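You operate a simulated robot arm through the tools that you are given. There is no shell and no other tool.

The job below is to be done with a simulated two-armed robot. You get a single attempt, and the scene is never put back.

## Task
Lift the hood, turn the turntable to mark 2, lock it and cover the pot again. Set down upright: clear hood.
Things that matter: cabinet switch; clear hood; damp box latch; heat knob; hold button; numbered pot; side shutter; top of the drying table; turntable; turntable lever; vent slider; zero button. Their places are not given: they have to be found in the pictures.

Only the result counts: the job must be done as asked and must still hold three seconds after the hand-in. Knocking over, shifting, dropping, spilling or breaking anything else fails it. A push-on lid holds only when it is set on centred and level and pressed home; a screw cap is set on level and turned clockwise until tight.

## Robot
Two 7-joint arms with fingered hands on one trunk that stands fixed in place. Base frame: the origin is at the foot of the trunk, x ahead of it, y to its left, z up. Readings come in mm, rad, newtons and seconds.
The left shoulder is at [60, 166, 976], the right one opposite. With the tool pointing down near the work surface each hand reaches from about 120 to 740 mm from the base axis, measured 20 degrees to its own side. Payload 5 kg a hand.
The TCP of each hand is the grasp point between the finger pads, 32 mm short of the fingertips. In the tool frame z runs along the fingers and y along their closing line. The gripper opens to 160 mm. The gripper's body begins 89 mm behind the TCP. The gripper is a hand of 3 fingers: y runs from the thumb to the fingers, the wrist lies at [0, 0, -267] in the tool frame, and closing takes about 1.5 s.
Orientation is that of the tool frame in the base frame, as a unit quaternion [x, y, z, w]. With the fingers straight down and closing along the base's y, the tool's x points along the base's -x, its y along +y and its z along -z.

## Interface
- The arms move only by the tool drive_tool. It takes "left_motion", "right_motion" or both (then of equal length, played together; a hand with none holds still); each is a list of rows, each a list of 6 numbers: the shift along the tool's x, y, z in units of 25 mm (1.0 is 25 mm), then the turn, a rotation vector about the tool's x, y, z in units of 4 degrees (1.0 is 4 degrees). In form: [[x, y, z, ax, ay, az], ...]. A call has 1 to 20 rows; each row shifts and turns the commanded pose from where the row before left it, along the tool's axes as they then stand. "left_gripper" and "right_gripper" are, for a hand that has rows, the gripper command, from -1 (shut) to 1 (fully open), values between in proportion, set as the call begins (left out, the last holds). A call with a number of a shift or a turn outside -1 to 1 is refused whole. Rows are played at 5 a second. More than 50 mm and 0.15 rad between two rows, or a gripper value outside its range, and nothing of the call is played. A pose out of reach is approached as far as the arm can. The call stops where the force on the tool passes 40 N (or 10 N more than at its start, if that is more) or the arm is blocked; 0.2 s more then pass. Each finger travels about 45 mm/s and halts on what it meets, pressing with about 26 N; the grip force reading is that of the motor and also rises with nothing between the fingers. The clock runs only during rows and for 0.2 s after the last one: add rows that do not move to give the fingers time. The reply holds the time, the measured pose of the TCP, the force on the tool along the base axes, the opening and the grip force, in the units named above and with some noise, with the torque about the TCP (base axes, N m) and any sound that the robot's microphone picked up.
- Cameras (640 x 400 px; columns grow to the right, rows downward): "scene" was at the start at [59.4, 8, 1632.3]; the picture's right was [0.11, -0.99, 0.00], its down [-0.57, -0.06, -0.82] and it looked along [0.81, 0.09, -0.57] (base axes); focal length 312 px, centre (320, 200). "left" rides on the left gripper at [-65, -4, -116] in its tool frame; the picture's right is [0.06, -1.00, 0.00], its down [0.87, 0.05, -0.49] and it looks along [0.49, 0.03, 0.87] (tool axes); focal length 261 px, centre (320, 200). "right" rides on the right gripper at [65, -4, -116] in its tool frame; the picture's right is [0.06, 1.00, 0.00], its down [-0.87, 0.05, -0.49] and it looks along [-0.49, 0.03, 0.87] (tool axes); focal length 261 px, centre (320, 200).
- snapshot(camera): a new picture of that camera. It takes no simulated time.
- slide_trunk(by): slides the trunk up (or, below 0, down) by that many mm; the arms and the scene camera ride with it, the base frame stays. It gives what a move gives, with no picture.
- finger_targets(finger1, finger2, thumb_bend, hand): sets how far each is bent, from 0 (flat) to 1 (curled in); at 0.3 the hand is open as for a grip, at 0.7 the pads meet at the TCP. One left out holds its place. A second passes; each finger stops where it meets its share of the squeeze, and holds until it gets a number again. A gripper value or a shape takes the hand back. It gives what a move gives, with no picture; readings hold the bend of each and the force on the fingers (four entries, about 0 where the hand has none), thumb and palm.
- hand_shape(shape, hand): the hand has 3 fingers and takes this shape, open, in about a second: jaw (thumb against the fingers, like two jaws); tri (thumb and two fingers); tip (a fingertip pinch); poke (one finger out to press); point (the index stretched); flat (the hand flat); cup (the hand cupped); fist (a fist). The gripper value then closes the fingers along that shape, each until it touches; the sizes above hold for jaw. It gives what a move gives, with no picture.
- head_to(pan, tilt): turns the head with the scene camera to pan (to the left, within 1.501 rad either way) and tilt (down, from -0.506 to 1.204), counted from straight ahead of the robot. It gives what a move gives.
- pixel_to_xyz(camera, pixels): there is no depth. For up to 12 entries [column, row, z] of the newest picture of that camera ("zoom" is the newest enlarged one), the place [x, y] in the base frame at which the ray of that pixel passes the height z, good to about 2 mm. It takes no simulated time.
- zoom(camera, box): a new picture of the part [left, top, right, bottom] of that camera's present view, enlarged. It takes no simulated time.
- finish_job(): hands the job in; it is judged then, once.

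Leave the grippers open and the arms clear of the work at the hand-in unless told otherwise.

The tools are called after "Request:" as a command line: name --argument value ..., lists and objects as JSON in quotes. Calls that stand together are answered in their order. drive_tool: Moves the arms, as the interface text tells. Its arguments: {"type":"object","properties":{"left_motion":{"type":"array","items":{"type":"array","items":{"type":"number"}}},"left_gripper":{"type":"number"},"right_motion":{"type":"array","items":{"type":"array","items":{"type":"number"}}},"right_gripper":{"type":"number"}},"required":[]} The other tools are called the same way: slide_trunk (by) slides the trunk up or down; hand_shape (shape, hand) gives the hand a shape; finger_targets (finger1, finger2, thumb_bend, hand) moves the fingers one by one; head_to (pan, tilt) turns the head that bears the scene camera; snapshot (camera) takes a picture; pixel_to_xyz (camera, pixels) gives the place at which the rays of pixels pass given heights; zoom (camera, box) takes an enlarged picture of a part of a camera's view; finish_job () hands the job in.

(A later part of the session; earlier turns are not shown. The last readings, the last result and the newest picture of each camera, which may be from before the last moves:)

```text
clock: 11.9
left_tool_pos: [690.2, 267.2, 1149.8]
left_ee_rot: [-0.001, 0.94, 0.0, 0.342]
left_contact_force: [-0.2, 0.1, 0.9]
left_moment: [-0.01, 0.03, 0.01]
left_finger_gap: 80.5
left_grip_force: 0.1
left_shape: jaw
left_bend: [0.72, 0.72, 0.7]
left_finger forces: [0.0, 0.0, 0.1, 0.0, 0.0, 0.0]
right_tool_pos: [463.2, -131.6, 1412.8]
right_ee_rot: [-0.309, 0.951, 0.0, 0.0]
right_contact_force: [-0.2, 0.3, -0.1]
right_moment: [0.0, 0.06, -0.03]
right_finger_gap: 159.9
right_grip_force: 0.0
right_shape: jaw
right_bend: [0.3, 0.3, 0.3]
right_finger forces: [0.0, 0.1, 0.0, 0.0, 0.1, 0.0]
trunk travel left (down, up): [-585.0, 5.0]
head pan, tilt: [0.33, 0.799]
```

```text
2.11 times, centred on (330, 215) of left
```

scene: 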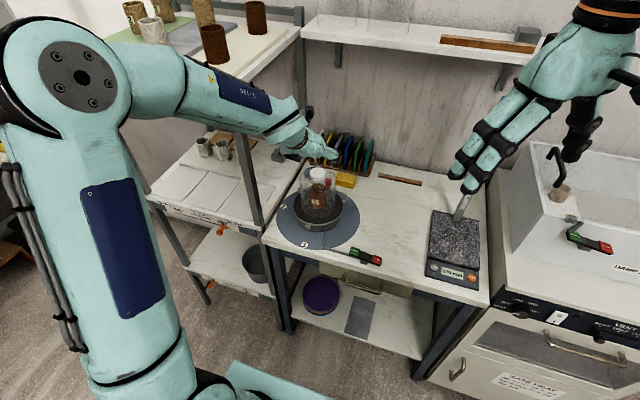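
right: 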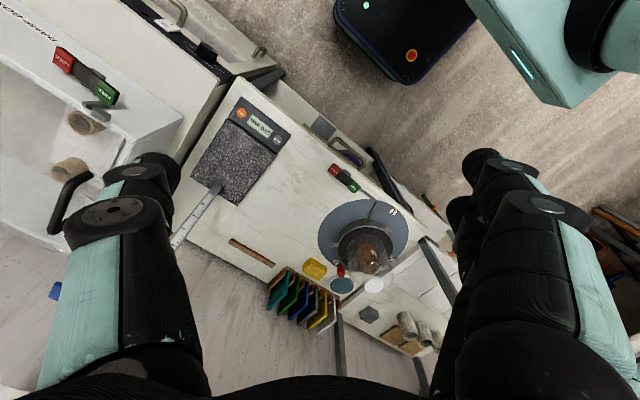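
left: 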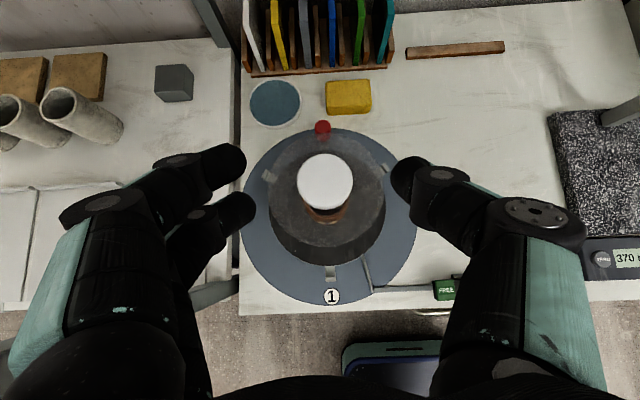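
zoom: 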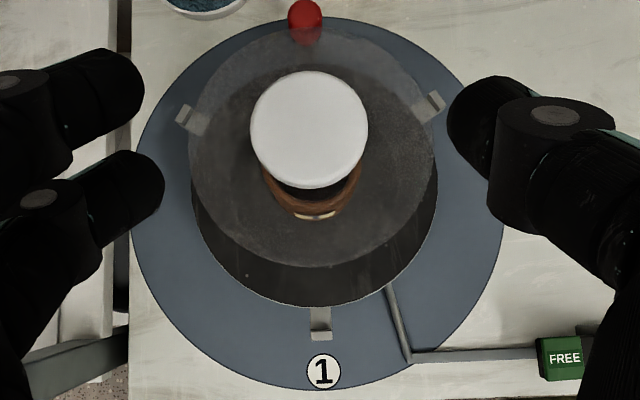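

The hood's centre is at about (727,266.5) and its diameter is about 113 mm. I'll open the left hand fully, then descend around the hood to a TCP near (716,266.5,1060) and check clearances.

Request:
drive_tool --left_motion '[[0, 0, 0, 0, 0, 0], [0, 0, 0, 0, 0, 0], [0, 0, 0, 0, 0, 0], [0, 0, 0, 0, 0, 0], [0, 0, 0, 0, 0, 0], [0, 0, 0, 0, 0, 0], [0.2975, 0, 0.686, 0, 0, 0], [0.2975, 0, 0.686, 0, 0, 0], [0.2975, 0, 0.686, 0, 0, 0], [0.2975, 0, 0.686, 0, 0, 0], [0.2975, 0, 0.686, 0, 0, 0]]' --left_gripper 1.0

Request:
snapshot --camera "left"

Request:
zoom --camera "scene" --box '[255, 100, 385, 210]'

Request:
zoom --camera "right" --box '[320, 220, 480, 350]'

```text
clock: 14.3
left_tool_pos: [715.2, 267.6, 1058.0]
left_ee_rot: [-0.001, 0.94, 0.001, 0.342]
left_contact_force: [-0.6, 1.1, -0.2]
left_moment: [-0.11, -0.06, -0.11]
left_finger_gap: 159.8
left_grip_force: 0.1
left_shape: jaw
left_bend: [0.3, 0.3, 0.3]
left_finger forces: [0.0, 0.0, 0.0, 0.0, 0.0, 0.0]
right_tool_pos: [464.1, -130.6, 1412.5]
right_ee_rot: [-0.309, 0.951, 0.0, 0.0]
right_contact_force: [-0.3, 0.1, -0.1]
right_moment: [0.02, 0.0, 0.02]
right_finger_gap: 159.9
right_grip_force: 0.0
right_shape: jaw
right_bend: [0.3, 0.3, 0.3]
right_finger forces: [0.1, 0.0, 0.1, 0.0, 0.0, 0.1]
trunk travel left (down, up): [-585.0, 5.0]
head pan, tilt: [0.33, 0.799]
```

```text
taken
```

left: 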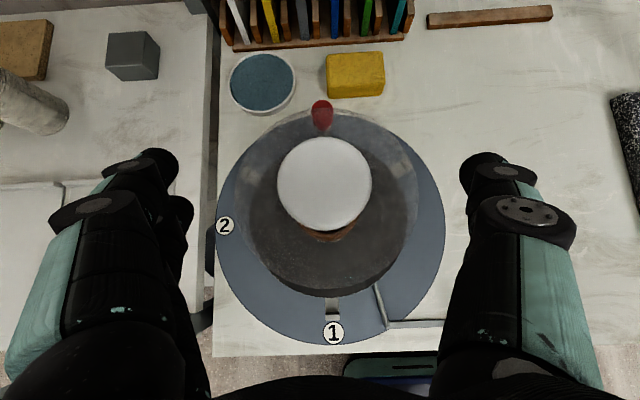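

```text
3.64 times, centred on (320, 155) of scene
```

zoom: 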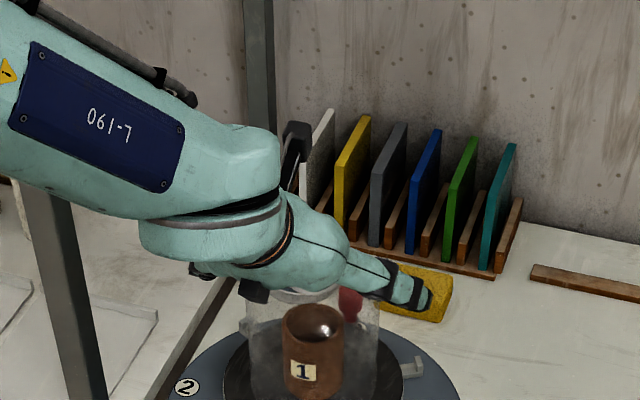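

```text
3.08 times, centred on (400, 285) of right
```

zoom: 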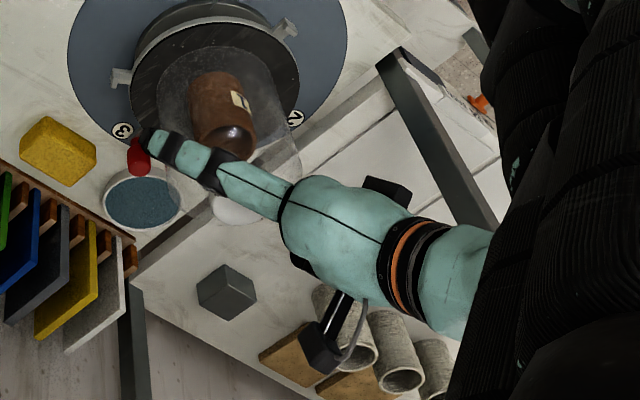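

The hood is centred between thumb (inner edge about col 460) and fingers (about col 186), with midline about 323. I'll descend the last 53 mm so the tips reach the hood's side at about z=990.

Request:
drive_tool --left_motion '[[0.335, -0.01, 0.411, 0, 0, 0], [0.335, -0.01, 0.411, 0, 0, 0], [0.335, -0.01, 0.411, 0, 0, 0], [0.335, -0.01, 0.411, 0, 0, 0]]'

Request:
snapshot --camera "left"

Request:
zoom --camera "right" --box '[320, 220, 480, 350]'

```text
clock: 15.3
left_tool_pos: [715.0, 267.3, 1007.9]
left_ee_rot: [0.0, 0.94, 0.0, 0.342]
left_contact_force: [0.1, 0.1, -0.2]
left_moment: [-0.03, -0.01, 0.02]
left_finger_gap: 159.9
left_grip_force: 0.0
left_shape: jaw
left_bend: [0.3, 0.3, 0.3]
left_finger forces: [0.0, 0.0, 0.1, 0.1, 0.0, 0.0]
right_tool_pos: [463.0, -129.3, 1412.4]
right_ee_rot: [-0.31, 0.951, 0.0, 0.0]
right_contact_force: [0.1, 0.8, 0.4]
right_moment: [-0.05, 0.0, 0.02]
right_finger_gap: 160.0
right_grip_force: 0.0
right_shape: jaw
right_bend: [0.3, 0.3, 0.3]
right_finger forces: [0.0, 0.0, 0.0, 0.0, 0.0, 0.1]
trunk travel left (down, up): [-585.0, 5.0]
head pan, tilt: [0.33, 0.799]
```

```text
taken
```

left: 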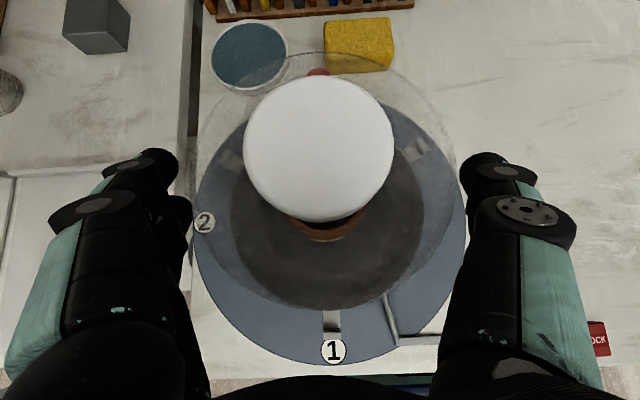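

```text
3.08 times, centred on (400, 285) of right
```

zoom: 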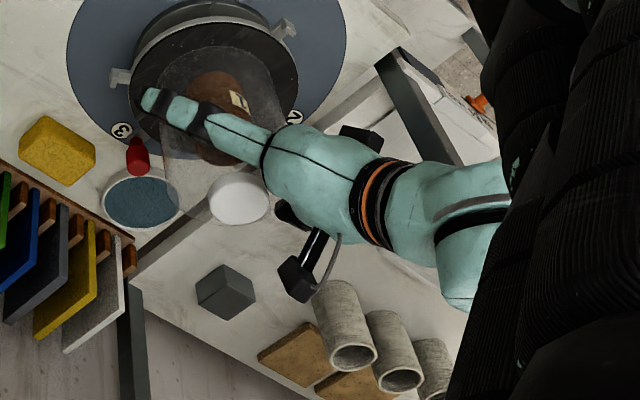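

The hood sits well between the fingers. I'll close the left hand on the hood's body now.

Request:
drive_tool --left_motion '[[0, 0, 0, 0, 0, 0], [0, 0, 0, 0, 0, 0], [0, 0, 0, 0, 0, 0], [0, 0, 0, 0, 0, 0], [0, 0, 0, 0, 0, 0], [0, 0, 0, 0, 0, 0], [0, 0, 0, 0, 0, 0]]' --left_gripper -1.0

Request:
snapshot --camera "left"

Request:
zoom --camera "right" --box '[320, 220, 480, 350]'

```text
clock: 16.9
left_tool_pos: [716.2, 267.2, 1007.1]
left_ee_rot: [-0.001, 0.94, 0.0, 0.342]
left_contact_force: [-0.6, -0.8, 0.1]
left_moment: [0.05, 0.03, 0.02]
left_finger_gap: 107.2
left_grip_force: 26.1
left_shape: jaw
left_bend: [0.69, 0.69, 0.66]
left_finger forces: [11.6, 11.5, 0.0, 0.0, 23.5, 0.0]
right_tool_pos: [463.5, -130.2, 1412.3]
right_ee_rot: [-0.309, 0.951, 0.0, 0.0]
right_contact_force: [-0.3, 0.1, -0.4]
right_moment: [0.02, 0.03, 0.03]
right_finger_gap: 159.9
right_grip_force: 0.2
right_shape: jaw
right_bend: [0.3, 0.3, 0.3]
right_finger forces: [0.1, 0.0, 0.0, 0.0, 0.1, 0.0]
trunk travel left (down, up): [-585.0, 5.0]
head pan, tilt: [0.33, 0.799]
```

```text
taken
```

left: 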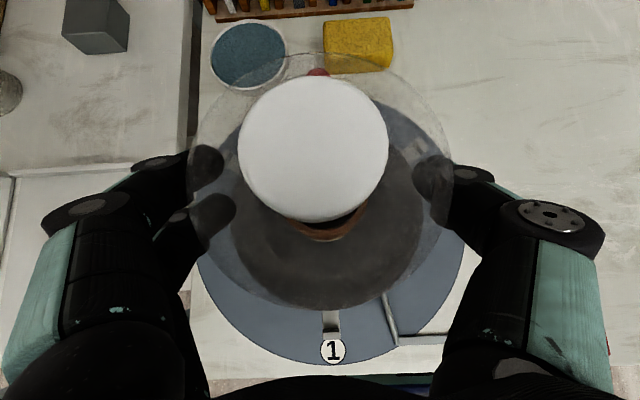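

```text
3.08 times, centred on (400, 285) of right
```

zoom: 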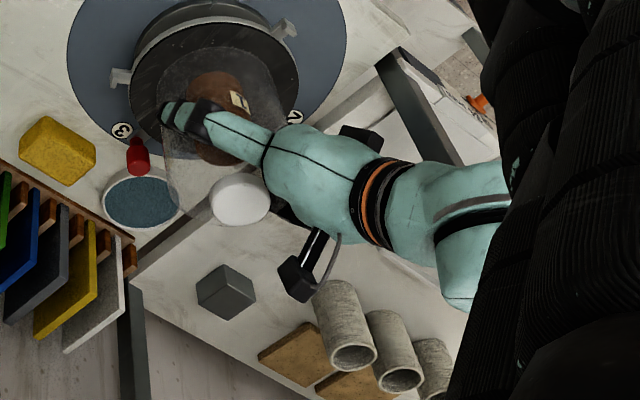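

The hood is gripped with a gap of 107 mm and balanced forces of 11.6 and 11.5 against 23.5 N. It shifted about 2 mm in +y. I'll record the knob position relative to the hand, then lift 15 mm straight up to test the hold.

Request:
pixel_to_xyz --camera "left" --pixels '[[313, 147, 1050], [313, 147, 1045], [331.7, 351, 860]]'

Request:
drive_tool --left_motion '[[-0.129, 0, -0.153, 0, 0, 0], [-0.129, 0, -0.153, 0, 0, 0], [-0.129, 0, -0.153, 0, 0, 0]]'

Request:
zoom --camera "right" --box '[320, 200, 460, 310]'

Request:
zoom --camera "scene" --box '[255, 130, 385, 240]'

```text
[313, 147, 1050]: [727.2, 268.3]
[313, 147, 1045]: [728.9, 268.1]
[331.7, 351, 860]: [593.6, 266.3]
```

```text
clock: 17.8
left_tool_pos: [715.3, 267.1, 1021.8]
left_ee_rot: [0.0, 0.94, 0.0, 0.342]
left_contact_force: [-0.6, -0.3, -1.2]
left_moment: [-0.03, -0.01, -0.02]
left_finger_gap: 106.9
left_grip_force: 26.0
left_shape: jaw
left_bend: [0.69, 0.69, 0.66]
left_finger forces: [11.8, 11.7, 0.0, 0.1, 23.5, 0.0]
right_tool_pos: [462.7, -130.5, 1412.8]
right_ee_rot: [-0.309, 0.951, 0.0, 0.001]
right_contact_force: [-0.3, 0.2, 0.4]
right_moment: [0.0, 0.01, -0.02]
right_finger_gap: 159.8
right_grip_force: 0.0
right_shape: jaw
right_bend: [0.3, 0.3, 0.3]
right_finger forces: [0.0, 0.0, 0.0, 0.0, 0.0, 0.1]
trunk travel left (down, up): [-585.0, 5.0]
head pan, tilt: [0.33, 0.799]
```

```text
3.64 times, centred on (390, 255) of right
```

zoom: 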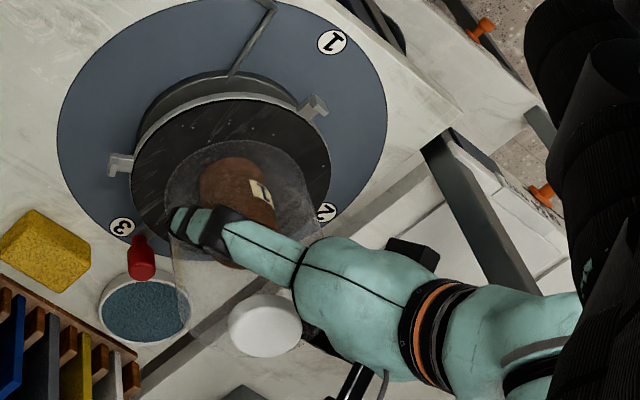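

```text
3.64 times, centred on (320, 185) of scene
```

zoom: 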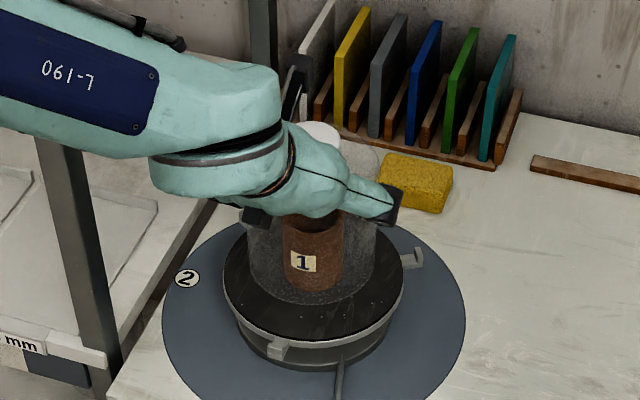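

The grip holds, so I'll continue lifting straight up another 95 mm so the hood's bottom clears the pot rim (z≈978).

Request:
drive_tool --left_motion '[[-0.2716, 0, -0.3236, 0, 0, 0], [-0.2716, 0, -0.3236, 0, 0, 0], [-0.2716, 0, -0.3236, 0, 0, 0], [-0.2716, 0, -0.3236, 0, 0, 0], [-0.2716, 0, -0.3236, 0, 0, 0], [-0.2716, 0, -0.3236, 0, 0, 0], [-0.2716, 0, -0.3236, 0, 0, 0], [-0.2716, 0, -0.3236, 0, 0, 0], [-0.2716, 0, -0.3236, 0, 0, 0]]'

Request:
snapshot --camera "right"

Request:
zoom --camera "scene" --box '[255, 100, 385, 240]'

Request:
snapshot --camera "left"

```text
clock: 19.8
left_tool_pos: [717.6, 265.7, 1117.8]
left_ee_rot: [0.0, 0.939, 0.0, 0.343]
left_contact_force: [-0.2, -0.3, -0.3]
left_moment: [-0.01, 0.01, 0.01]
left_finger_gap: 107.1
left_grip_force: 25.5
left_shape: jaw
left_bend: [0.69, 0.69, 0.66]
left_finger forces: [11.7, 11.6, 0.0, 0.1, 23.3, 0.1]
right_tool_pos: [462.5, -131.8, 1412.0]
right_ee_rot: [-0.31, 0.951, 0.0, 0.0]
right_contact_force: [-0.2, -0.5, 0.0]
right_moment: [-0.01, 0.0, 0.02]
right_finger_gap: 160.0
right_grip_force: 0.0
right_shape: jaw
right_bend: [0.3, 0.3, 0.3]
right_finger forces: [0.0, 0.0, 0.1, 0.0, 0.0, 0.1]
trunk travel left (down, up): [-585.0, 5.0]
head pan, tilt: [0.33, 0.799]
```

```text
taken
```

right: 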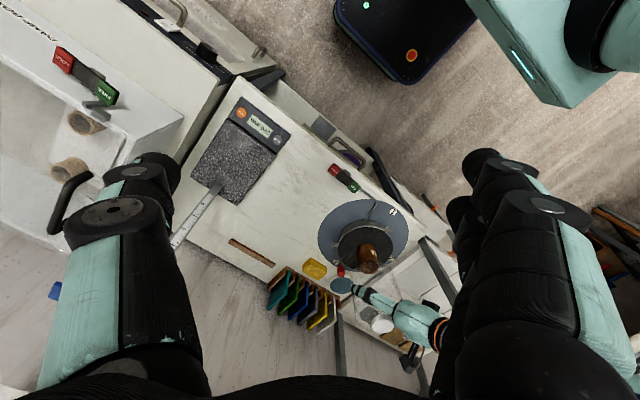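

```text
2.86 times, centred on (320, 170) of scene
```

zoom: 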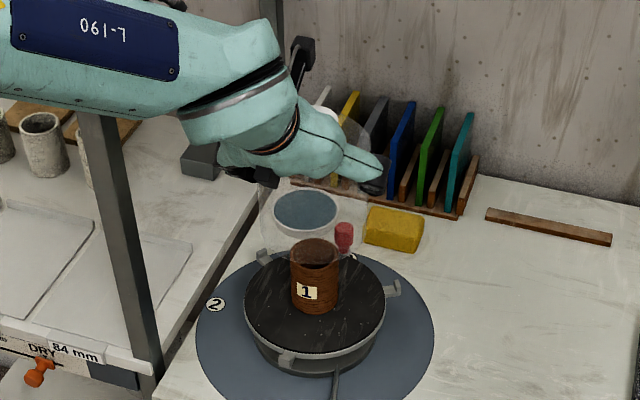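

```text
taken
```

left: 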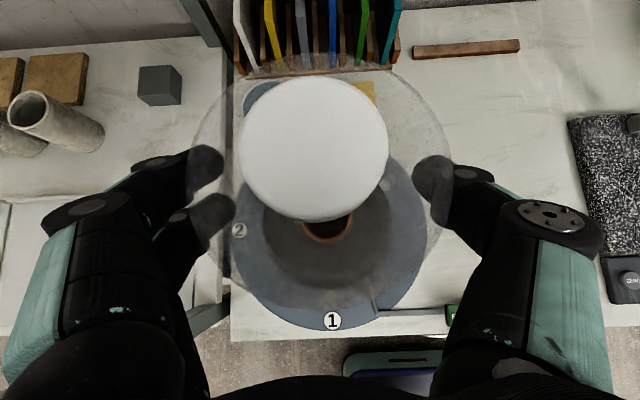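

The hood is up, with its bottom at about z=1010 above the pot rim. I'll look at the uncovered wheel.

Request:
zoom --camera "right" --box '[310, 190, 420, 290]'

Request:
zoom --camera "scene" --box '[280, 170, 360, 235]'

```text
4.00 times, centred on (365, 240) of right
```

zoom: 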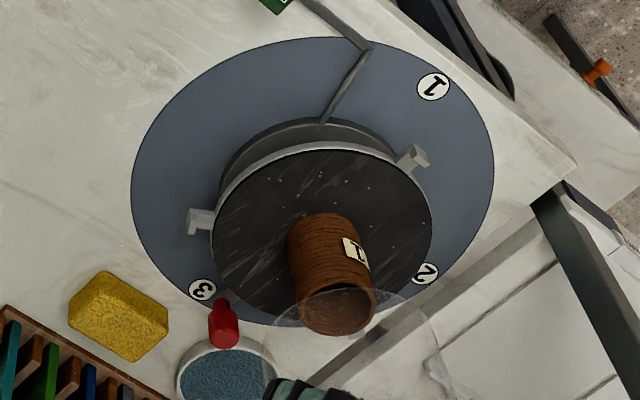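

```text
6.15 times, centred on (320, 202) of scene
```

zoom: 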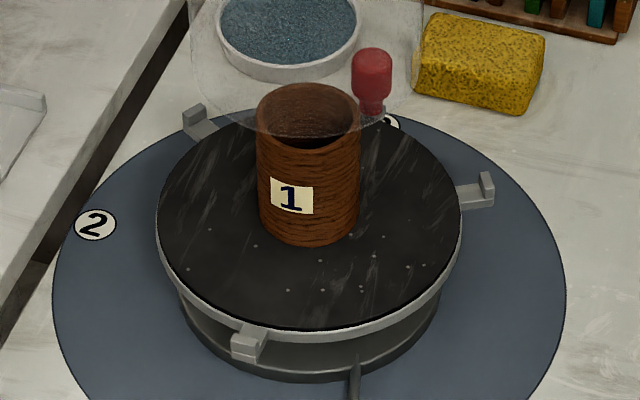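

The wheel is uncovered, with the front lug and the pot's label both facing mark 1. Now I'll carry the hood 247 mm to the right at this height, moving the right hand back out of the way at the same time.

Request:
drive_tool --left_motion '[[0, -0.494, 0, 0, 0, 0], [0, -0.494, 0, 0, 0, 0], [0, -0.494, 0, 0, 0, 0], [0, -0.494, 0, 0, 0, 0], [0, -0.494, 0, 0, 0, 0], [0, -0.494, 0, 0, 0, 0], [0, -0.494, 0, 0, 0, 0], [0, -0.494, 0, 0, 0, 0], [0, -0.494, 0, 0, 0, 0], [0, -0.494, 0, 0, 0, 0], [0, -0.494, 0, 0, 0, 0], [0, -0.494, 0, 0, 0, 0], [0, -0.494, 0, 0, 0, 0], [0, -0.494, 0, 0, 0, 0], [0, -0.494, 0, 0, 0, 0], [0, -0.494, 0, 0, 0, 0], [0, -0.494, 0, 0, 0, 0], [0, -0.494, 0, 0, 0, 0], [0, -0.494, 0, 0, 0, 0], [0, -0.494, 0, 0, 0, 0]]' --right_motion '[[0.57, -0.27, 0, 0, 0, 0], [0.57, -0.27, 0, 0, 0, 0], [0.57, -0.27, 0, 0, 0, 0], [0.57, -0.27, 0, 0, 0, 0], [0.57, -0.27, 0, 0, 0, 0], [0.57, -0.27, 0, 0, 0, 0], [0.57, -0.27, 0, 0, 0, 0], [0.57, -0.27, 0, 0, 0, 0], [0.57, -0.27, 0, 0, 0, 0], [0.57, -0.27, 0, 0, 0, 0], [0, 0, 0, 0, 0, 0], [0, 0, 0, 0, 0, 0], [0, 0, 0, 0, 0, 0], [0, 0, 0, 0, 0, 0], [0, 0, 0, 0, 0, 0], [0, 0, 0, 0, 0, 0], [0, 0, 0, 0, 0, 0], [0, 0, 0, 0, 0, 0], [0, 0, 0, 0, 0, 0], [0, 0, 0, 0, 0, 0]]'

Request:
snapshot --camera "scene"

Request:
snapshot --camera "left"

Request:
snapshot --camera "right"

```text
clock: 23.9
left_tool_pos: [716.7, 19.6, 1118.3]
left_ee_rot: [0.001, 0.94, 0.0, 0.342]
left_contact_force: [0.5, 0.0, -0.7]
left_moment: [0.02, 0.01, 0.0]
left_finger_gap: 106.9
left_grip_force: 25.9
left_shape: jaw
left_bend: [0.69, 0.69, 0.66]
left_finger forces: [11.8, 11.7, 0.1, 0.0, 23.5, 0.1]
right_tool_pos: [388.2, -269.4, 1411.5]
right_ee_rot: [-0.309, 0.951, 0.0, -0.001]
right_contact_force: [-0.4, -0.2, 0.0]
right_moment: [0.0, -0.01, 0.0]
right_finger_gap: 159.7
right_grip_force: 0.0
right_shape: jaw
right_bend: [0.3, 0.3, 0.3]
right_finger forces: [0.0, 0.0, 0.1, 0.0, 0.1, 0.1]
trunk travel left (down, up): [-585.0, 5.0]
head pan, tilt: [0.33, 0.799]
```

```text
taken
```

scene: 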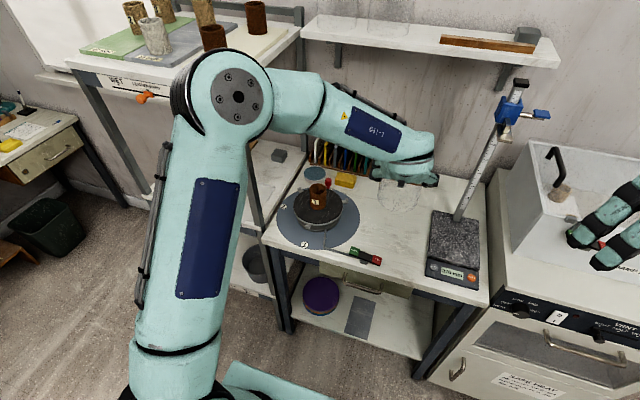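

```text
taken
```

left: 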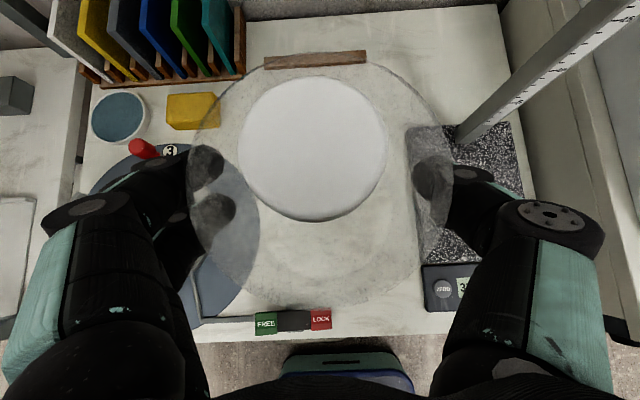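

```text
taken
```

right: 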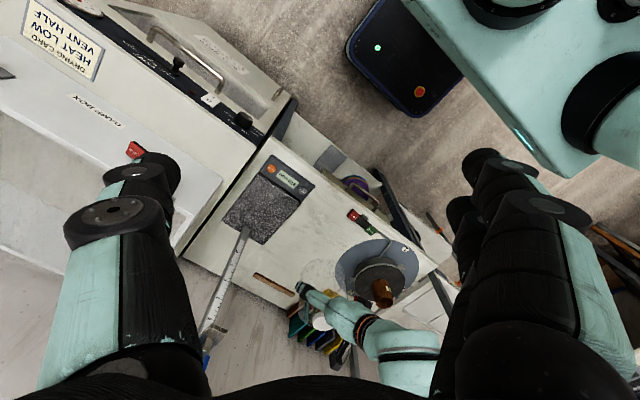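

The hood hangs over the free table area. I'll check where the scale's column stands (base at about (478,135) in the left view) relative to the thumb.

Request:
pixel_to_xyz --camera "left" --pixels '[[478, 138, 880], [408, 130, 880], [425, 265, 870], [333, 312, 880], [262, 322, 890], [366, 55, 860], [245, 75, 870]]'

Request:
pixel_to_xyz --camera "scene" --pixels '[[461, 216, 880], [484, 160, 1000], [492, 140, 1050], [497, 125, 1100]]'

```text
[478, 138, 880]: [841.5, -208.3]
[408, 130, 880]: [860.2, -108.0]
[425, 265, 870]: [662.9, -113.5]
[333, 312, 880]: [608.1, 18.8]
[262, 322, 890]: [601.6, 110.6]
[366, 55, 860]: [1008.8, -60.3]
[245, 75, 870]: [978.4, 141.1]
```

```text
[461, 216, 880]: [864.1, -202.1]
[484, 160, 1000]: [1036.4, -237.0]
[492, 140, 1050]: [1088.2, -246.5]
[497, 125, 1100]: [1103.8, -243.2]
```

The column is at (855,-205), well clear. I'll lower the hood 140 mm while shifting 15 mm in +y, stopping short of the table.

Request:
drive_tool --left_motion '[[0.257, 0.043, 0.3064, 0, 0, 0], [0.257, 0.043, 0.3064, 0, 0, 0], [0.257, 0.043, 0.3064, 0, 0, 0], [0.257, 0.043, 0.3064, 0, 0, 0], [0.257, 0.043, 0.3064, 0, 0, 0], [0.257, 0.043, 0.3064, 0, 0, 0], [0.257, 0.043, 0.3064, 0, 0, 0], [0.257, 0.043, 0.3064, 0, 0, 0], [0.257, 0.043, 0.3064, 0, 0, 0], [0.257, 0.043, 0.3064, 0, 0, 0], [0.257, 0.043, 0.3064, 0, 0, 0], [0.257, 0.043, 0.3064, 0, 0, 0], [0.257, 0.043, 0.3064, 0, 0, 0], [0.257, 0.043, 0.3064, 0, 0, 0]]'

Request:
zoom --camera "scene" --box '[320, 120, 480, 270]'

Request:
zoom --camera "right" --box '[230, 200, 430, 360]'

```text
clock: 26.9
left_tool_pos: [714.7, 35.4, 975.4]
left_ee_rot: [0.0, 0.94, 0.0, 0.342]
left_contact_force: [-0.9, 0.7, -0.7]
left_moment: [0.0, 0.0, 0.03]
left_finger_gap: 107.1
left_grip_force: 26.3
left_shape: jaw
left_bend: [0.69, 0.69, 0.66]
left_finger forces: [11.8, 11.8, 0.0, 0.1, 23.6, 0.1]
right_tool_pos: [389.4, -268.1, 1411.2]
right_ee_rot: [-0.308, 0.951, 0.0, -0.001]
right_contact_force: [0.0, -0.3, 0.2]
right_moment: [-0.01, 0.01, -0.01]
right_finger_gap: 159.9
right_grip_force: 0.1
right_shape: jaw
right_bend: [0.3, 0.3, 0.3]
right_finger forces: [0.0, 0.0, 0.1, 0.0, 0.0, 0.0]
trunk travel left (down, up): [-585.0, 5.0]
head pan, tilt: [0.33, 0.799]
```

```text
2.67 times, centred on (400, 195) of scene
```

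zoom: 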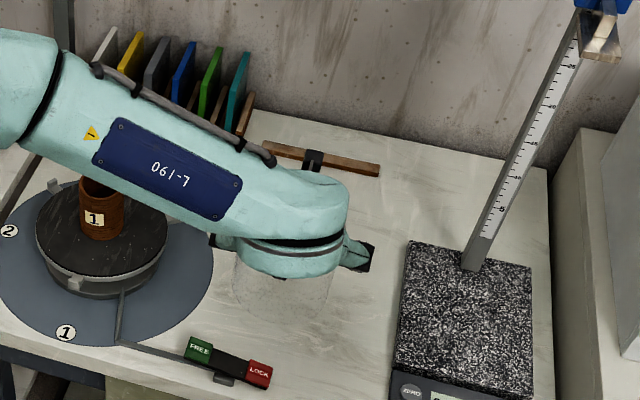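

```text
2.50 times, centred on (330, 280) of right
```

zoom: 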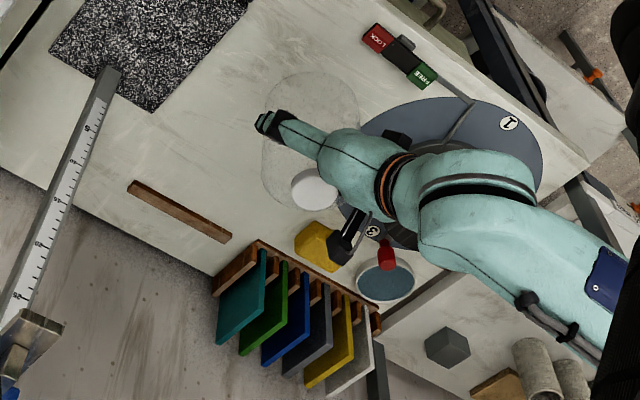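

The hood's bottom should be about 10 mm above the table. I'll lower it in small steps and watch the force.

Request:
drive_tool --left_motion '[[0.0514, 0, 0.0613, 0, 0, 0], [0.0514, 0, 0.0613, 0, 0, 0], [0.0514, 0, 0.0613, 0, 0, 0]]'

```text
clock: 27.8
left_tool_pos: [716.6, 35.2, 971.3]
left_ee_rot: [0.0, 0.94, 0.0, 0.342]
left_contact_force: [0.1, -0.3, -0.9]
left_moment: [0.0, -0.02, 0.0]
left_finger_gap: 107.1
left_grip_force: 25.9
left_shape: jaw
left_bend: [0.69, 0.69, 0.66]
left_finger forces: [11.8, 11.7, 0.0, 0.0, 23.5, 0.2]
right_tool_pos: [387.9, -268.3, 1411.6]
right_ee_rot: [-0.308, 0.951, 0.001, 0.0]
right_contact_force: [0.1, -0.6, 0.4]
right_moment: [-0.01, -0.02, 0.01]
right_finger_gap: 160.0
right_grip_force: 0.0
right_shape: jaw
right_bend: [0.3, 0.3, 0.3]
right_finger forces: [0.1, 0.0, 0.1, 0.0, 0.0, 0.0]
trunk travel left (down, up): [-585.0, 5.0]
head pan, tilt: [0.33, 0.799]
```

Request:
drive_tool --left_motion '[[0.0514, 0, 0.0613, 0, 0, 0], [0.0514, 0, 0.0613, 0, 0, 0]]'

Request:
snapshot --camera "left"

```text
clock: 28.4
left_tool_pos: [716.1, 34.5, 968.1]
left_ee_rot: [0.0, 0.94, 0.0, 0.342]
left_contact_force: [-0.6, 0.4, -1.4]
left_moment: [-0.02, 0.03, -0.01]
left_finger_gap: 107.2
left_grip_force: 25.8
left_shape: jaw
left_bend: [0.69, 0.69, 0.66]
left_finger forces: [11.9, 11.7, 0.1, 0.1, 23.4, 0.1]
right_tool_pos: [390.1, -268.6, 1410.2]
right_ee_rot: [-0.309, 0.951, 0.0, 0.0]
right_contact_force: [0.5, -0.2, 1.3]
right_moment: [0.0, 0.0, 0.02]
right_finger_gap: 159.9
right_grip_force: 0.1
right_shape: jaw
right_bend: [0.3, 0.3, 0.3]
right_finger forces: [0.0, 0.0, 0.0, 0.0, 0.1, 0.0]
trunk travel left (down, up): [-585.0, 5.0]
head pan, tilt: [0.33, 0.799]
```

```text
taken
```

left: 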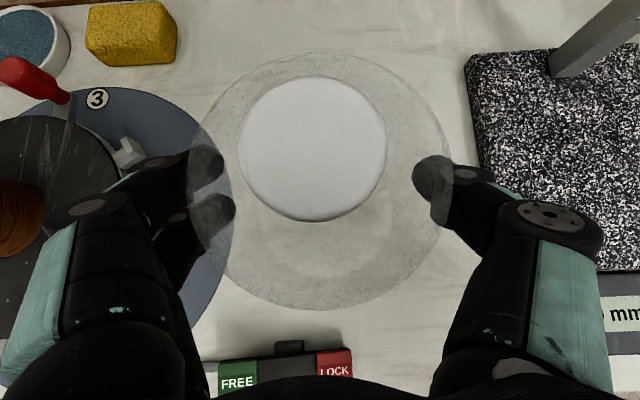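

No contact yet. I'll continue in 1.5 mm steps.

Request:
drive_tool --left_motion '[[0.0386, 0, 0.046, 0, 0, 0], [0.0386, 0, 0.046, 0, 0, 0]]'

Request:
zoom --camera "scene" --box '[360, 190, 460, 260]'

```text
clock: 28.9
left_tool_pos: [716.9, 35.8, 964.4]
left_ee_rot: [0.001, 0.94, 0.0, 0.342]
left_contact_force: [0.6, 0.6, -1.1]
left_moment: [0.0, 0.02, 0.02]
left_finger_gap: 107.3
left_grip_force: 25.8
left_shape: jaw
left_bend: [0.69, 0.69, 0.66]
left_finger forces: [11.8, 11.7, 0.1, 0.0, 23.5, 0.0]
right_tool_pos: [389.0, -267.3, 1411.0]
right_ee_rot: [-0.309, 0.951, 0.0, 0.0]
right_contact_force: [-0.3, -0.3, -0.3]
right_moment: [0.02, 0.01, 0.03]
right_finger_gap: 160.1
right_grip_force: 0.1
right_shape: jaw
right_bend: [0.3, 0.3, 0.3]
right_finger forces: [0.0, 0.0, 0.1, 0.0, 0.1, 0.0]
trunk travel left (down, up): [-585.0, 5.0]
head pan, tilt: [0.33, 0.799]
```

```text
5.71 times, centred on (410, 225) of scene
```

zoom: 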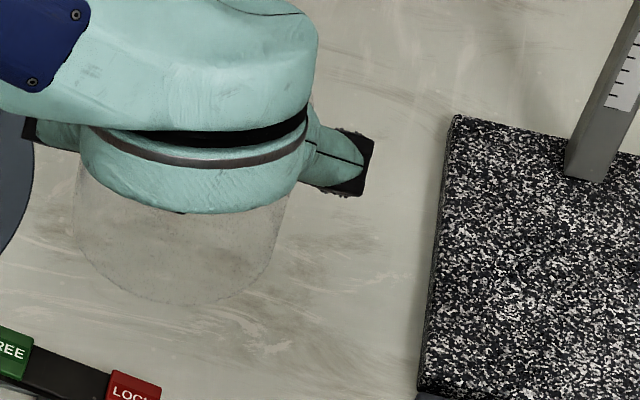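

Request:
pixel_to_xyz --camera "scene" --pixels '[[382.9, 242.5, 850], [382.9, 242.5, 860], [382.9, 242.5, 870]]'

Request:
drive_tool --left_motion '[[0.0386, 0, 0.046, 0, 0, 0], [0.0386, 0, 0.046, 0, 0, 0]]'

```text
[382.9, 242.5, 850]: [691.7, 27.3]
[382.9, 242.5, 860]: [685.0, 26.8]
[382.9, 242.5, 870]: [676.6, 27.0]
```

```text
clock: 29.6
left_tool_pos: [716.4, 37.2, 961.8]
left_ee_rot: [0.0, 0.94, 0.0, 0.342]
left_contact_force: [-0.3, -0.5, -1.5]
left_moment: [0.01, 0.03, 0.01]
left_finger_gap: 107.1
left_grip_force: 26.4
left_shape: jaw
left_bend: [0.69, 0.69, 0.66]
left_finger forces: [11.8, 11.8, 0.0, 0.1, 23.5, 0.0]
right_tool_pos: [389.5, -269.1, 1411.8]
right_ee_rot: [-0.309, 0.951, 0.0, 0.0]
right_contact_force: [0.1, 0.4, 0.6]
right_moment: [0.0, 0.02, 0.0]
right_finger_gap: 159.9
right_grip_force: 0.0
right_shape: jaw
right_bend: [0.3, 0.3, 0.3]
right_finger forces: [0.1, 0.1, 0.1, 0.0, 0.0, 0.1]
trunk travel left (down, up): [-585.0, 5.0]
head pan, tilt: [0.33, 0.799]
```

Still no contact. I'll continue in small steps.

Request:
drive_tool --left_motion '[[0.0386, 0, 0.046, 0, 0, 0], [0.0386, 0, 0.046, 0, 0, 0]]'

```text
clock: 30.1
left_tool_pos: [717.3, 36.0, 959.2]
left_ee_rot: [-0.001, 0.94, 0.001, 0.342]
left_contact_force: [0.0, 0.6, -1.7]
left_moment: [-0.01, 0.01, 0.0]
left_finger_gap: 107.1
left_grip_force: 25.6
left_shape: jaw
left_bend: [0.69, 0.69, 0.66]
left_finger forces: [11.8, 11.7, 0.0, 0.1, 23.5, 0.0]
right_tool_pos: [388.8, -269.3, 1411.8]
right_ee_rot: [-0.309, 0.951, 0.0, 0.0]
right_contact_force: [0.0, -0.1, -0.5]
right_moment: [0.0, 0.02, -0.03]
right_finger_gap: 160.0
right_grip_force: 0.0
right_shape: jaw
right_bend: [0.3, 0.3, 0.3]
right_finger forces: [0.0, 0.0, 0.0, 0.0, 0.0, 0.0]
trunk travel left (down, up): [-585.0, 5.0]
head pan, tilt: [0.33, 0.799]
```

Request:
drive_tool --left_motion '[[0.0386, 0, 0.046, 0, 0, 0], [0.0386, 0, 0.046, 0, 0, 0]]'

Request:
zoom --camera "scene" --box '[360, 190, 460, 260]'

Request:
zoom --camera "right" --box '[280, 210, 380, 300]'

```text
clock: 30.8
left_tool_pos: [717.7, 36.2, 956.4]
left_ee_rot: [-0.001, 0.94, 0.0, 0.342]
left_contact_force: [0.1, 0.3, -1.6]
left_moment: [-0.01, 0.05, -0.02]
left_finger_gap: 107.3
left_grip_force: 25.7
left_shape: jaw
left_bend: [0.69, 0.69, 0.66]
left_finger forces: [11.8, 11.8, 0.0, 0.1, 23.5, 0.0]
right_tool_pos: [389.2, -270.2, 1410.4]
right_ee_rot: [-0.309, 0.951, 0.0, 0.0]
right_contact_force: [0.6, 1.3, -0.7]
right_moment: [-0.04, 0.0, 0.01]
right_finger_gap: 160.2
right_grip_force: 0.0
right_shape: jaw
right_bend: [0.3, 0.3, 0.3]
right_finger forces: [0.0, 0.1, 0.0, 0.1, 0.1, 0.0]
trunk travel left (down, up): [-585.0, 5.0]
head pan, tilt: [0.33, 0.799]
```

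```text
5.71 times, centred on (410, 225) of scene
```

zoom: 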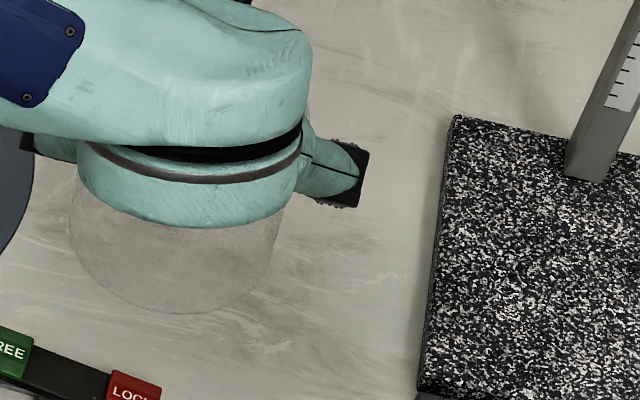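

```text
4.44 times, centred on (330, 255) of right
```

zoom: 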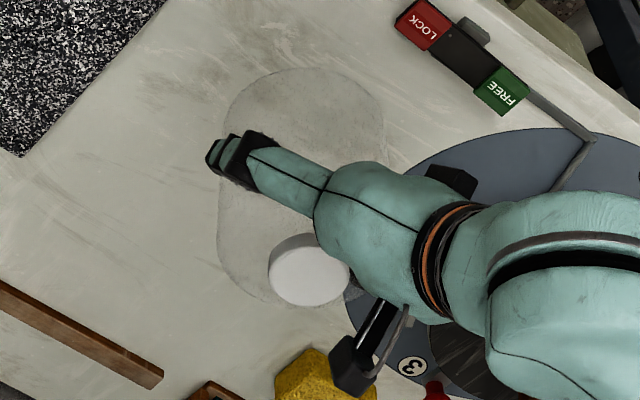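

The hood's front bottom edge is still moving down in the view, so it isn't on the table yet. I'll continue lowering.

Request:
drive_tool --left_motion '[[0.0386, 0, 0.046, 0, 0, 0], [0.0386, 0, 0.046, 0, 0, 0], [0.0386, 0, 0.046, 0, 0, 0]]'

Request:
pixel_to_xyz --camera "scene" --pixels '[[382.9, 244.8, 850], [382.9, 244.8, 860], [382.9, 244.8, 870]]'

```text
clock: 31.6
left_tool_pos: [716.0, 36.2, 952.3]
left_ee_rot: [0.0, 0.94, 0.0, 0.342]
left_contact_force: [-0.1, -0.6, -1.2]
left_moment: [-0.02, 0.03, 0.01]
left_finger_gap: 107.0
left_grip_force: 26.0
left_shape: jaw
left_bend: [0.69, 0.69, 0.66]
left_finger forces: [11.8, 11.6, 0.0, 0.1, 23.4, 0.1]
right_tool_pos: [389.0, -269.7, 1411.8]
right_ee_rot: [-0.31, 0.951, 0.0, 0.0]
right_contact_force: [0.5, 0.2, -0.5]
right_moment: [0.0, 0.0, 0.02]
right_finger_gap: 159.8
right_grip_force: 0.1
right_shape: jaw
right_bend: [0.3, 0.3, 0.3]
right_finger forces: [0.1, 0.1, 0.0, 0.1, 0.0, 0.0]
trunk travel left (down, up): [-585.0, 5.0]
head pan, tilt: [0.33, 0.799]
```

```text
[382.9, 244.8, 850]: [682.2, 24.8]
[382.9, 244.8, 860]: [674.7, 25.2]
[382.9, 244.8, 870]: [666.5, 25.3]
```

Request:
drive_tool --left_motion '[[0.0386, 0, 0.046, 0, 0, 0], [0.0386, 0, 0.046, 0, 0, 0]]'

```text
clock: 32.1
left_tool_pos: [716.1, 36.5, 949.7]
left_ee_rot: [0.0, 0.939, 0.0, 0.343]
left_contact_force: [2.1, 0.2, 2.3]
left_moment: [0.09, -0.01, -0.06]
left_finger_gap: 107.2
left_grip_force: 26.2
left_shape: jaw
left_bend: [0.69, 0.69, 0.66]
left_finger forces: [11.7, 11.8, 0.0, 0.1, 23.7, 0.1]
right_tool_pos: [388.7, -269.6, 1411.9]
right_ee_rot: [-0.308, 0.951, 0.0, 0.0]
right_contact_force: [-0.6, -0.3, -0.1]
right_moment: [-0.02, 0.02, 0.0]
right_finger_gap: 160.0
right_grip_force: 0.1
right_shape: jaw
right_bend: [0.3, 0.3, 0.3]
right_finger forces: [0.1, 0.2, 0.0, 0.0, 0.0, 0.0]
trunk travel left (down, up): [-585.0, 5.0]
head pan, tilt: [0.33, 0.799]
```

Contact: the vertical force changed from -1.2 to +2.3 N. I'll press 1 mm more so it sits flat, then open the hand.

Request:
drive_tool --left_motion '[[0.0257, 0, 0.0306, 0, 0, 0], [0, 0, 0, 0, 0, 0]]'

Request:
snapshot --camera "left"

```text
clock: 32.8
left_tool_pos: [716.1, 35.1, 949.6]
left_ee_rot: [-0.001, 0.939, 0.001, 0.344]
left_contact_force: [1.5, 0.5, 11.8]
left_moment: [0.13, -0.15, -0.05]
left_finger_gap: 107.0
left_grip_force: 26.5
left_shape: jaw
left_bend: [0.69, 0.69, 0.66]
left_finger forces: [12.2, 12.4, 0.0, 0.0, 24.1, 0.0]
right_tool_pos: [390.0, -268.8, 1410.9]
right_ee_rot: [-0.309, 0.951, 0.0, 0.0]
right_contact_force: [-1.3, -0.1, 0.5]
right_moment: [-0.02, 0.0, 0.01]
right_finger_gap: 159.9
right_grip_force: 0.0
right_shape: jaw
right_bend: [0.3, 0.3, 0.3]
right_finger forces: [0.1, 0.0, 0.1, 0.0, 0.1, 0.0]
trunk travel left (down, up): [-585.0, 5.0]
head pan, tilt: [0.33, 0.799]
```

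```text
taken
```

left: 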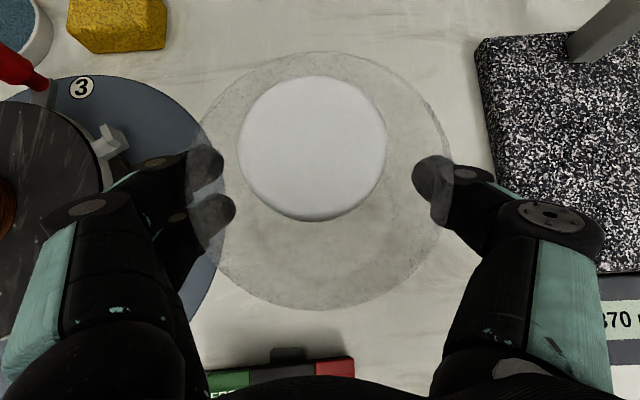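

The hood is seated on the table, with 11.8 N upward force. I'll ease the press by about 1 mm and open the fingers.

Request:
drive_tool --left_motion '[[-0.0257, 0, -0.0306, 0, 0, 0], [0, 0, 0, 0, 0, 0]]'

Request:
drive_tool --left_motion '[[0, 0, 0, 0, 0, 0], [0, 0, 0, 0, 0, 0], [0, 0, 0, 0, 0, 0], [0, 0, 0, 0, 0, 0], [0, 0, 0, 0, 0, 0]]' --left_gripper 1.0

Request:
snapshot --camera "left"

```text
clock: 33.4
left_tool_pos: [716.0, 35.5, 950.3]
left_ee_rot: [0.0, 0.939, 0.0, 0.343]
left_contact_force: [3.1, 0.2, 9.8]
left_moment: [0.14, -0.19, -0.09]
left_finger_gap: 106.9
left_grip_force: 25.8
left_shape: jaw
left_bend: [0.69, 0.69, 0.66]
left_finger forces: [12.2, 12.3, 0.1, 0.0, 24.1, 0.0]
right_tool_pos: [388.5, -269.7, 1410.6]
right_ee_rot: [-0.309, 0.951, 0.0, 0.0]
right_contact_force: [-0.1, -0.2, -0.5]
right_moment: [0.0, 0.02, -0.02]
right_finger_gap: 159.7
right_grip_force: 0.1
right_shape: jaw
right_bend: [0.3, 0.3, 0.3]
right_finger forces: [0.1, 0.0, 0.0, 0.1, 0.1, 0.0]
trunk travel left (down, up): [-585.0, 5.0]
head pan, tilt: [0.33, 0.799]
```

```text
clock: 34.5
left_tool_pos: [716.7, 36.0, 949.5]
left_ee_rot: [0.0, 0.94, 0.0, 0.342]
left_contact_force: [0.3, 0.0, 0.7]
left_moment: [0.02, -0.03, 0.01]
left_finger_gap: 159.8
left_grip_force: 0.1
left_shape: jaw
left_bend: [0.3, 0.3, 0.3]
left_finger forces: [0.0, 0.0, 0.1, 0.0, 0.0, 0.1]
right_tool_pos: [389.3, -268.2, 1411.2]
right_ee_rot: [-0.309, 0.951, 0.0, 0.001]
right_contact_force: [-0.3, 0.9, -0.7]
right_moment: [0.01, 0.0, 0.02]
right_finger_gap: 159.9
right_grip_force: 0.1
right_shape: jaw
right_bend: [0.3, 0.3, 0.3]
right_finger forces: [0.0, 0.1, 0.1, 0.0, 0.1, 0.1]
trunk travel left (down, up): [-585.0, 5.0]
head pan, tilt: [0.33, 0.799]
```

```text
taken
```

left: 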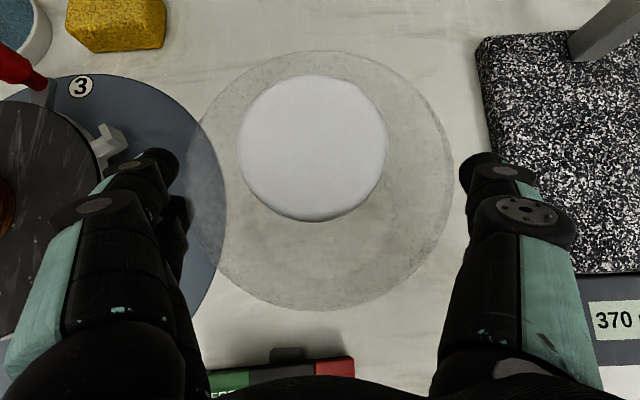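

The hood stands released at about (727,36). I'll withdraw straight up 110 mm so the fingertips clear the knob.

Request:
drive_tool --left_motion '[[-0.257, 0, -0.3064, 0, 0, 0], [-0.257, 0, -0.3064, 0, 0, 0], [-0.257, 0, -0.3064, 0, 0, 0], [-0.257, 0, -0.3064, 0, 0, 0], [-0.257, 0, -0.3064, 0, 0, 0], [-0.257, 0, -0.3064, 0, 0, 0], [-0.257, 0, -0.3064, 0, 0, 0], [-0.257, 0, -0.3064, 0, 0, 0], [-0.257, 0, -0.3064, 0, 0, 0], [-0.257, 0, -0.3064, 0, 0, 0], [-0.257, 0, -0.3064, 0, 0, 0]]'

Request:
snapshot --camera "left"

Request:
snapshot --camera "scene"

```text
clock: 37.0
left_tool_pos: [714.0, 35.7, 1059.5]
left_ee_rot: [0.0, 0.94, 0.0, 0.342]
left_contact_force: [1.0, 0.8, 0.0]
left_moment: [0.0, -0.02, 0.0]
left_finger_gap: 159.9
left_grip_force: 0.0
left_shape: jaw
left_bend: [0.3, 0.3, 0.3]
left_finger forces: [0.0, 0.0, 0.0, 0.0, 0.1, 0.1]
right_tool_pos: [388.1, -269.4, 1410.9]
right_ee_rot: [-0.309, 0.951, 0.0, 0.0]
right_contact_force: [0.1, -0.6, -0.1]
right_moment: [-0.03, 0.01, 0.01]
right_finger_gap: 159.9
right_grip_force: 0.0
right_shape: jaw
right_bend: [0.3, 0.3, 0.3]
right_finger forces: [0.0, 0.0, 0.1, 0.0, 0.0, 0.0]
trunk travel left (down, up): [-585.0, 5.0]
head pan, tilt: [0.33, 0.799]
```

```text
taken
```

left: 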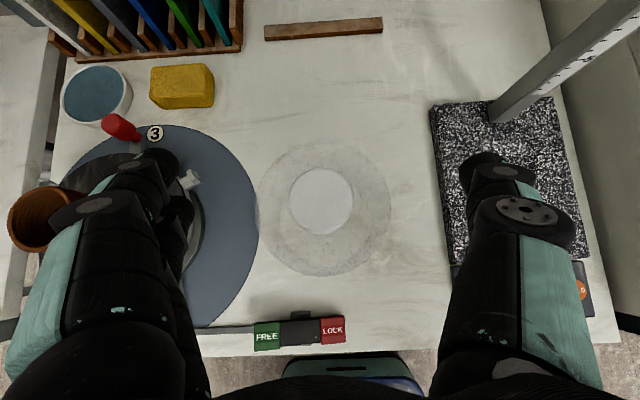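

```text
taken
```

scene: 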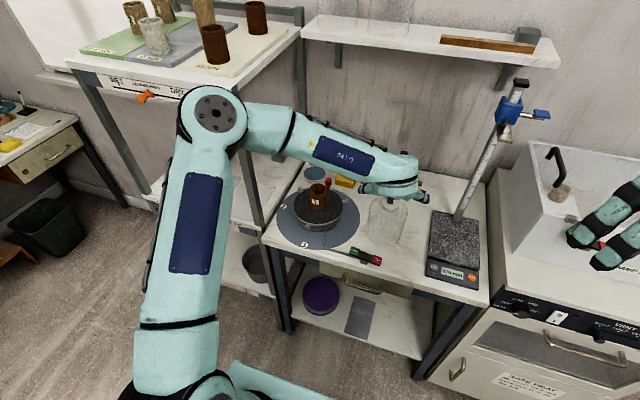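

The hood is standing at about (321,201) in the left view. I'll withdraw the hand back toward the lever and form a "poke" shape to see where that fingertip lies.

Request:
drive_tool --left_motion '[[0.527, 0.396, -0.741, 0, 0, 0], [0.527, 0.396, -0.741, 0, 0, 0], [0.527, 0.396, -0.741, 0, 0, 0], [0.527, 0.396, -0.741, 0, 0, 0], [0.527, 0.396, -0.741, 0, 0, 0], [0.527, 0.396, -0.741, 0, 0, 0], [0.527, 0.396, -0.741, 0, 0, 0]]'

Request:
hand_shape --shape "poke" --hand "left"

Request:
snapshot --camera "left"

Request:
snapshot --camera "scene"

Request:
snapshot --camera "right"

```text
clock: 38.5
left_tool_pos: [558.0, 103.4, 1100.4]
left_ee_rot: [0.0, 0.94, 0.0, 0.342]
left_contact_force: [0.0, 0.8, 0.0]
left_moment: [-0.01, 0.01, -0.03]
left_finger_gap: 160.0
left_grip_force: 0.0
left_shape: jaw
left_bend: [0.3, 0.3, 0.3]
left_finger forces: [0.0, 0.0, 0.0, 0.1, 0.1, 0.0]
right_tool_pos: [388.9, -268.0, 1411.6]
right_ee_rot: [-0.309, 0.951, 0.001, 0.0]
right_contact_force: [-0.6, 0.5, -0.2]
right_moment: [-0.01, -0.01, 0.01]
right_finger_gap: 160.0
right_grip_force: 0.0
right_shape: jaw
right_bend: [0.3, 0.3, 0.3]
right_finger forces: [0.0, 0.0, 0.0, 0.0, 0.1, 0.0]
trunk travel left (down, up): [-585.0, 5.0]
head pan, tilt: [0.33, 0.799]
```

```text
clock: 39.5
left_tool_pos: [560.5, 102.0, 1099.2]
left_ee_rot: [0.0, 0.939, 0.0, 0.343]
left_contact_force: [-0.8, 0.7, 0.1]
left_moment: [-0.01, 0.01, -0.01]
left_finger_gap: 0.1
left_grip_force: 0.1
left_shape: poke
left_bend: [1.0, 1.0, 0.46]
left_finger forces: [0.0, 0.0, 0.0, 0.0, 0.1, 0.1]
right_tool_pos: [389.1, -269.4, 1411.5]
right_ee_rot: [-0.309, 0.951, 0.0, 0.0]
right_contact_force: [1.0, -0.8, -0.4]
right_moment: [0.0, 0.0, 0.01]
right_finger_gap: 160.1
right_grip_force: 0.2
right_shape: jaw
right_bend: [0.3, 0.3, 0.3]
right_finger forces: [0.0, 0.0, 0.0, 0.0, 0.1, 0.1]
trunk travel left (down, up): [-585.0, 5.0]
head pan, tilt: [0.33, 0.799]
```

```text
taken
```

left: 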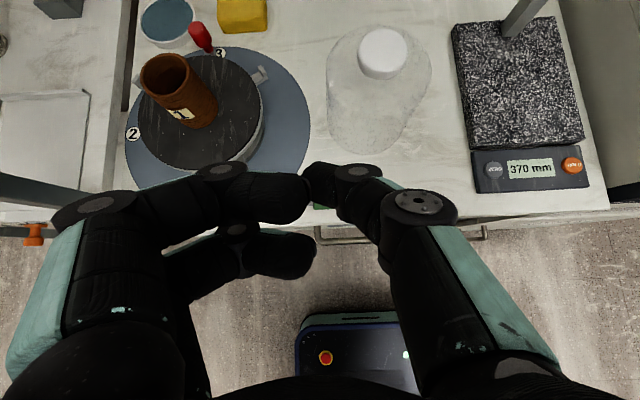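

```text
taken
```

scene: 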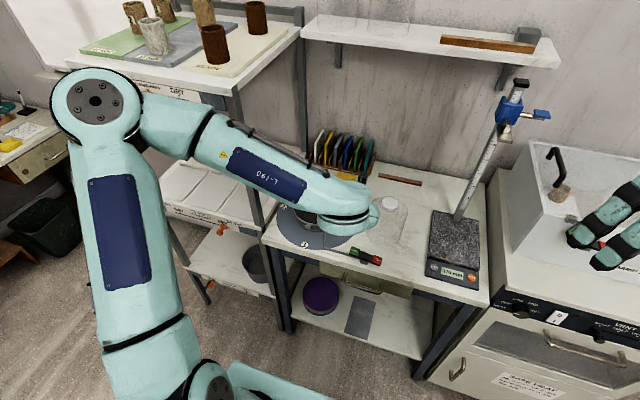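

```text
taken
```

right: 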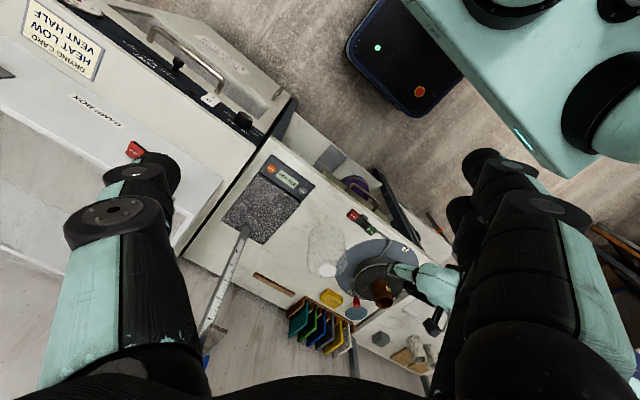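

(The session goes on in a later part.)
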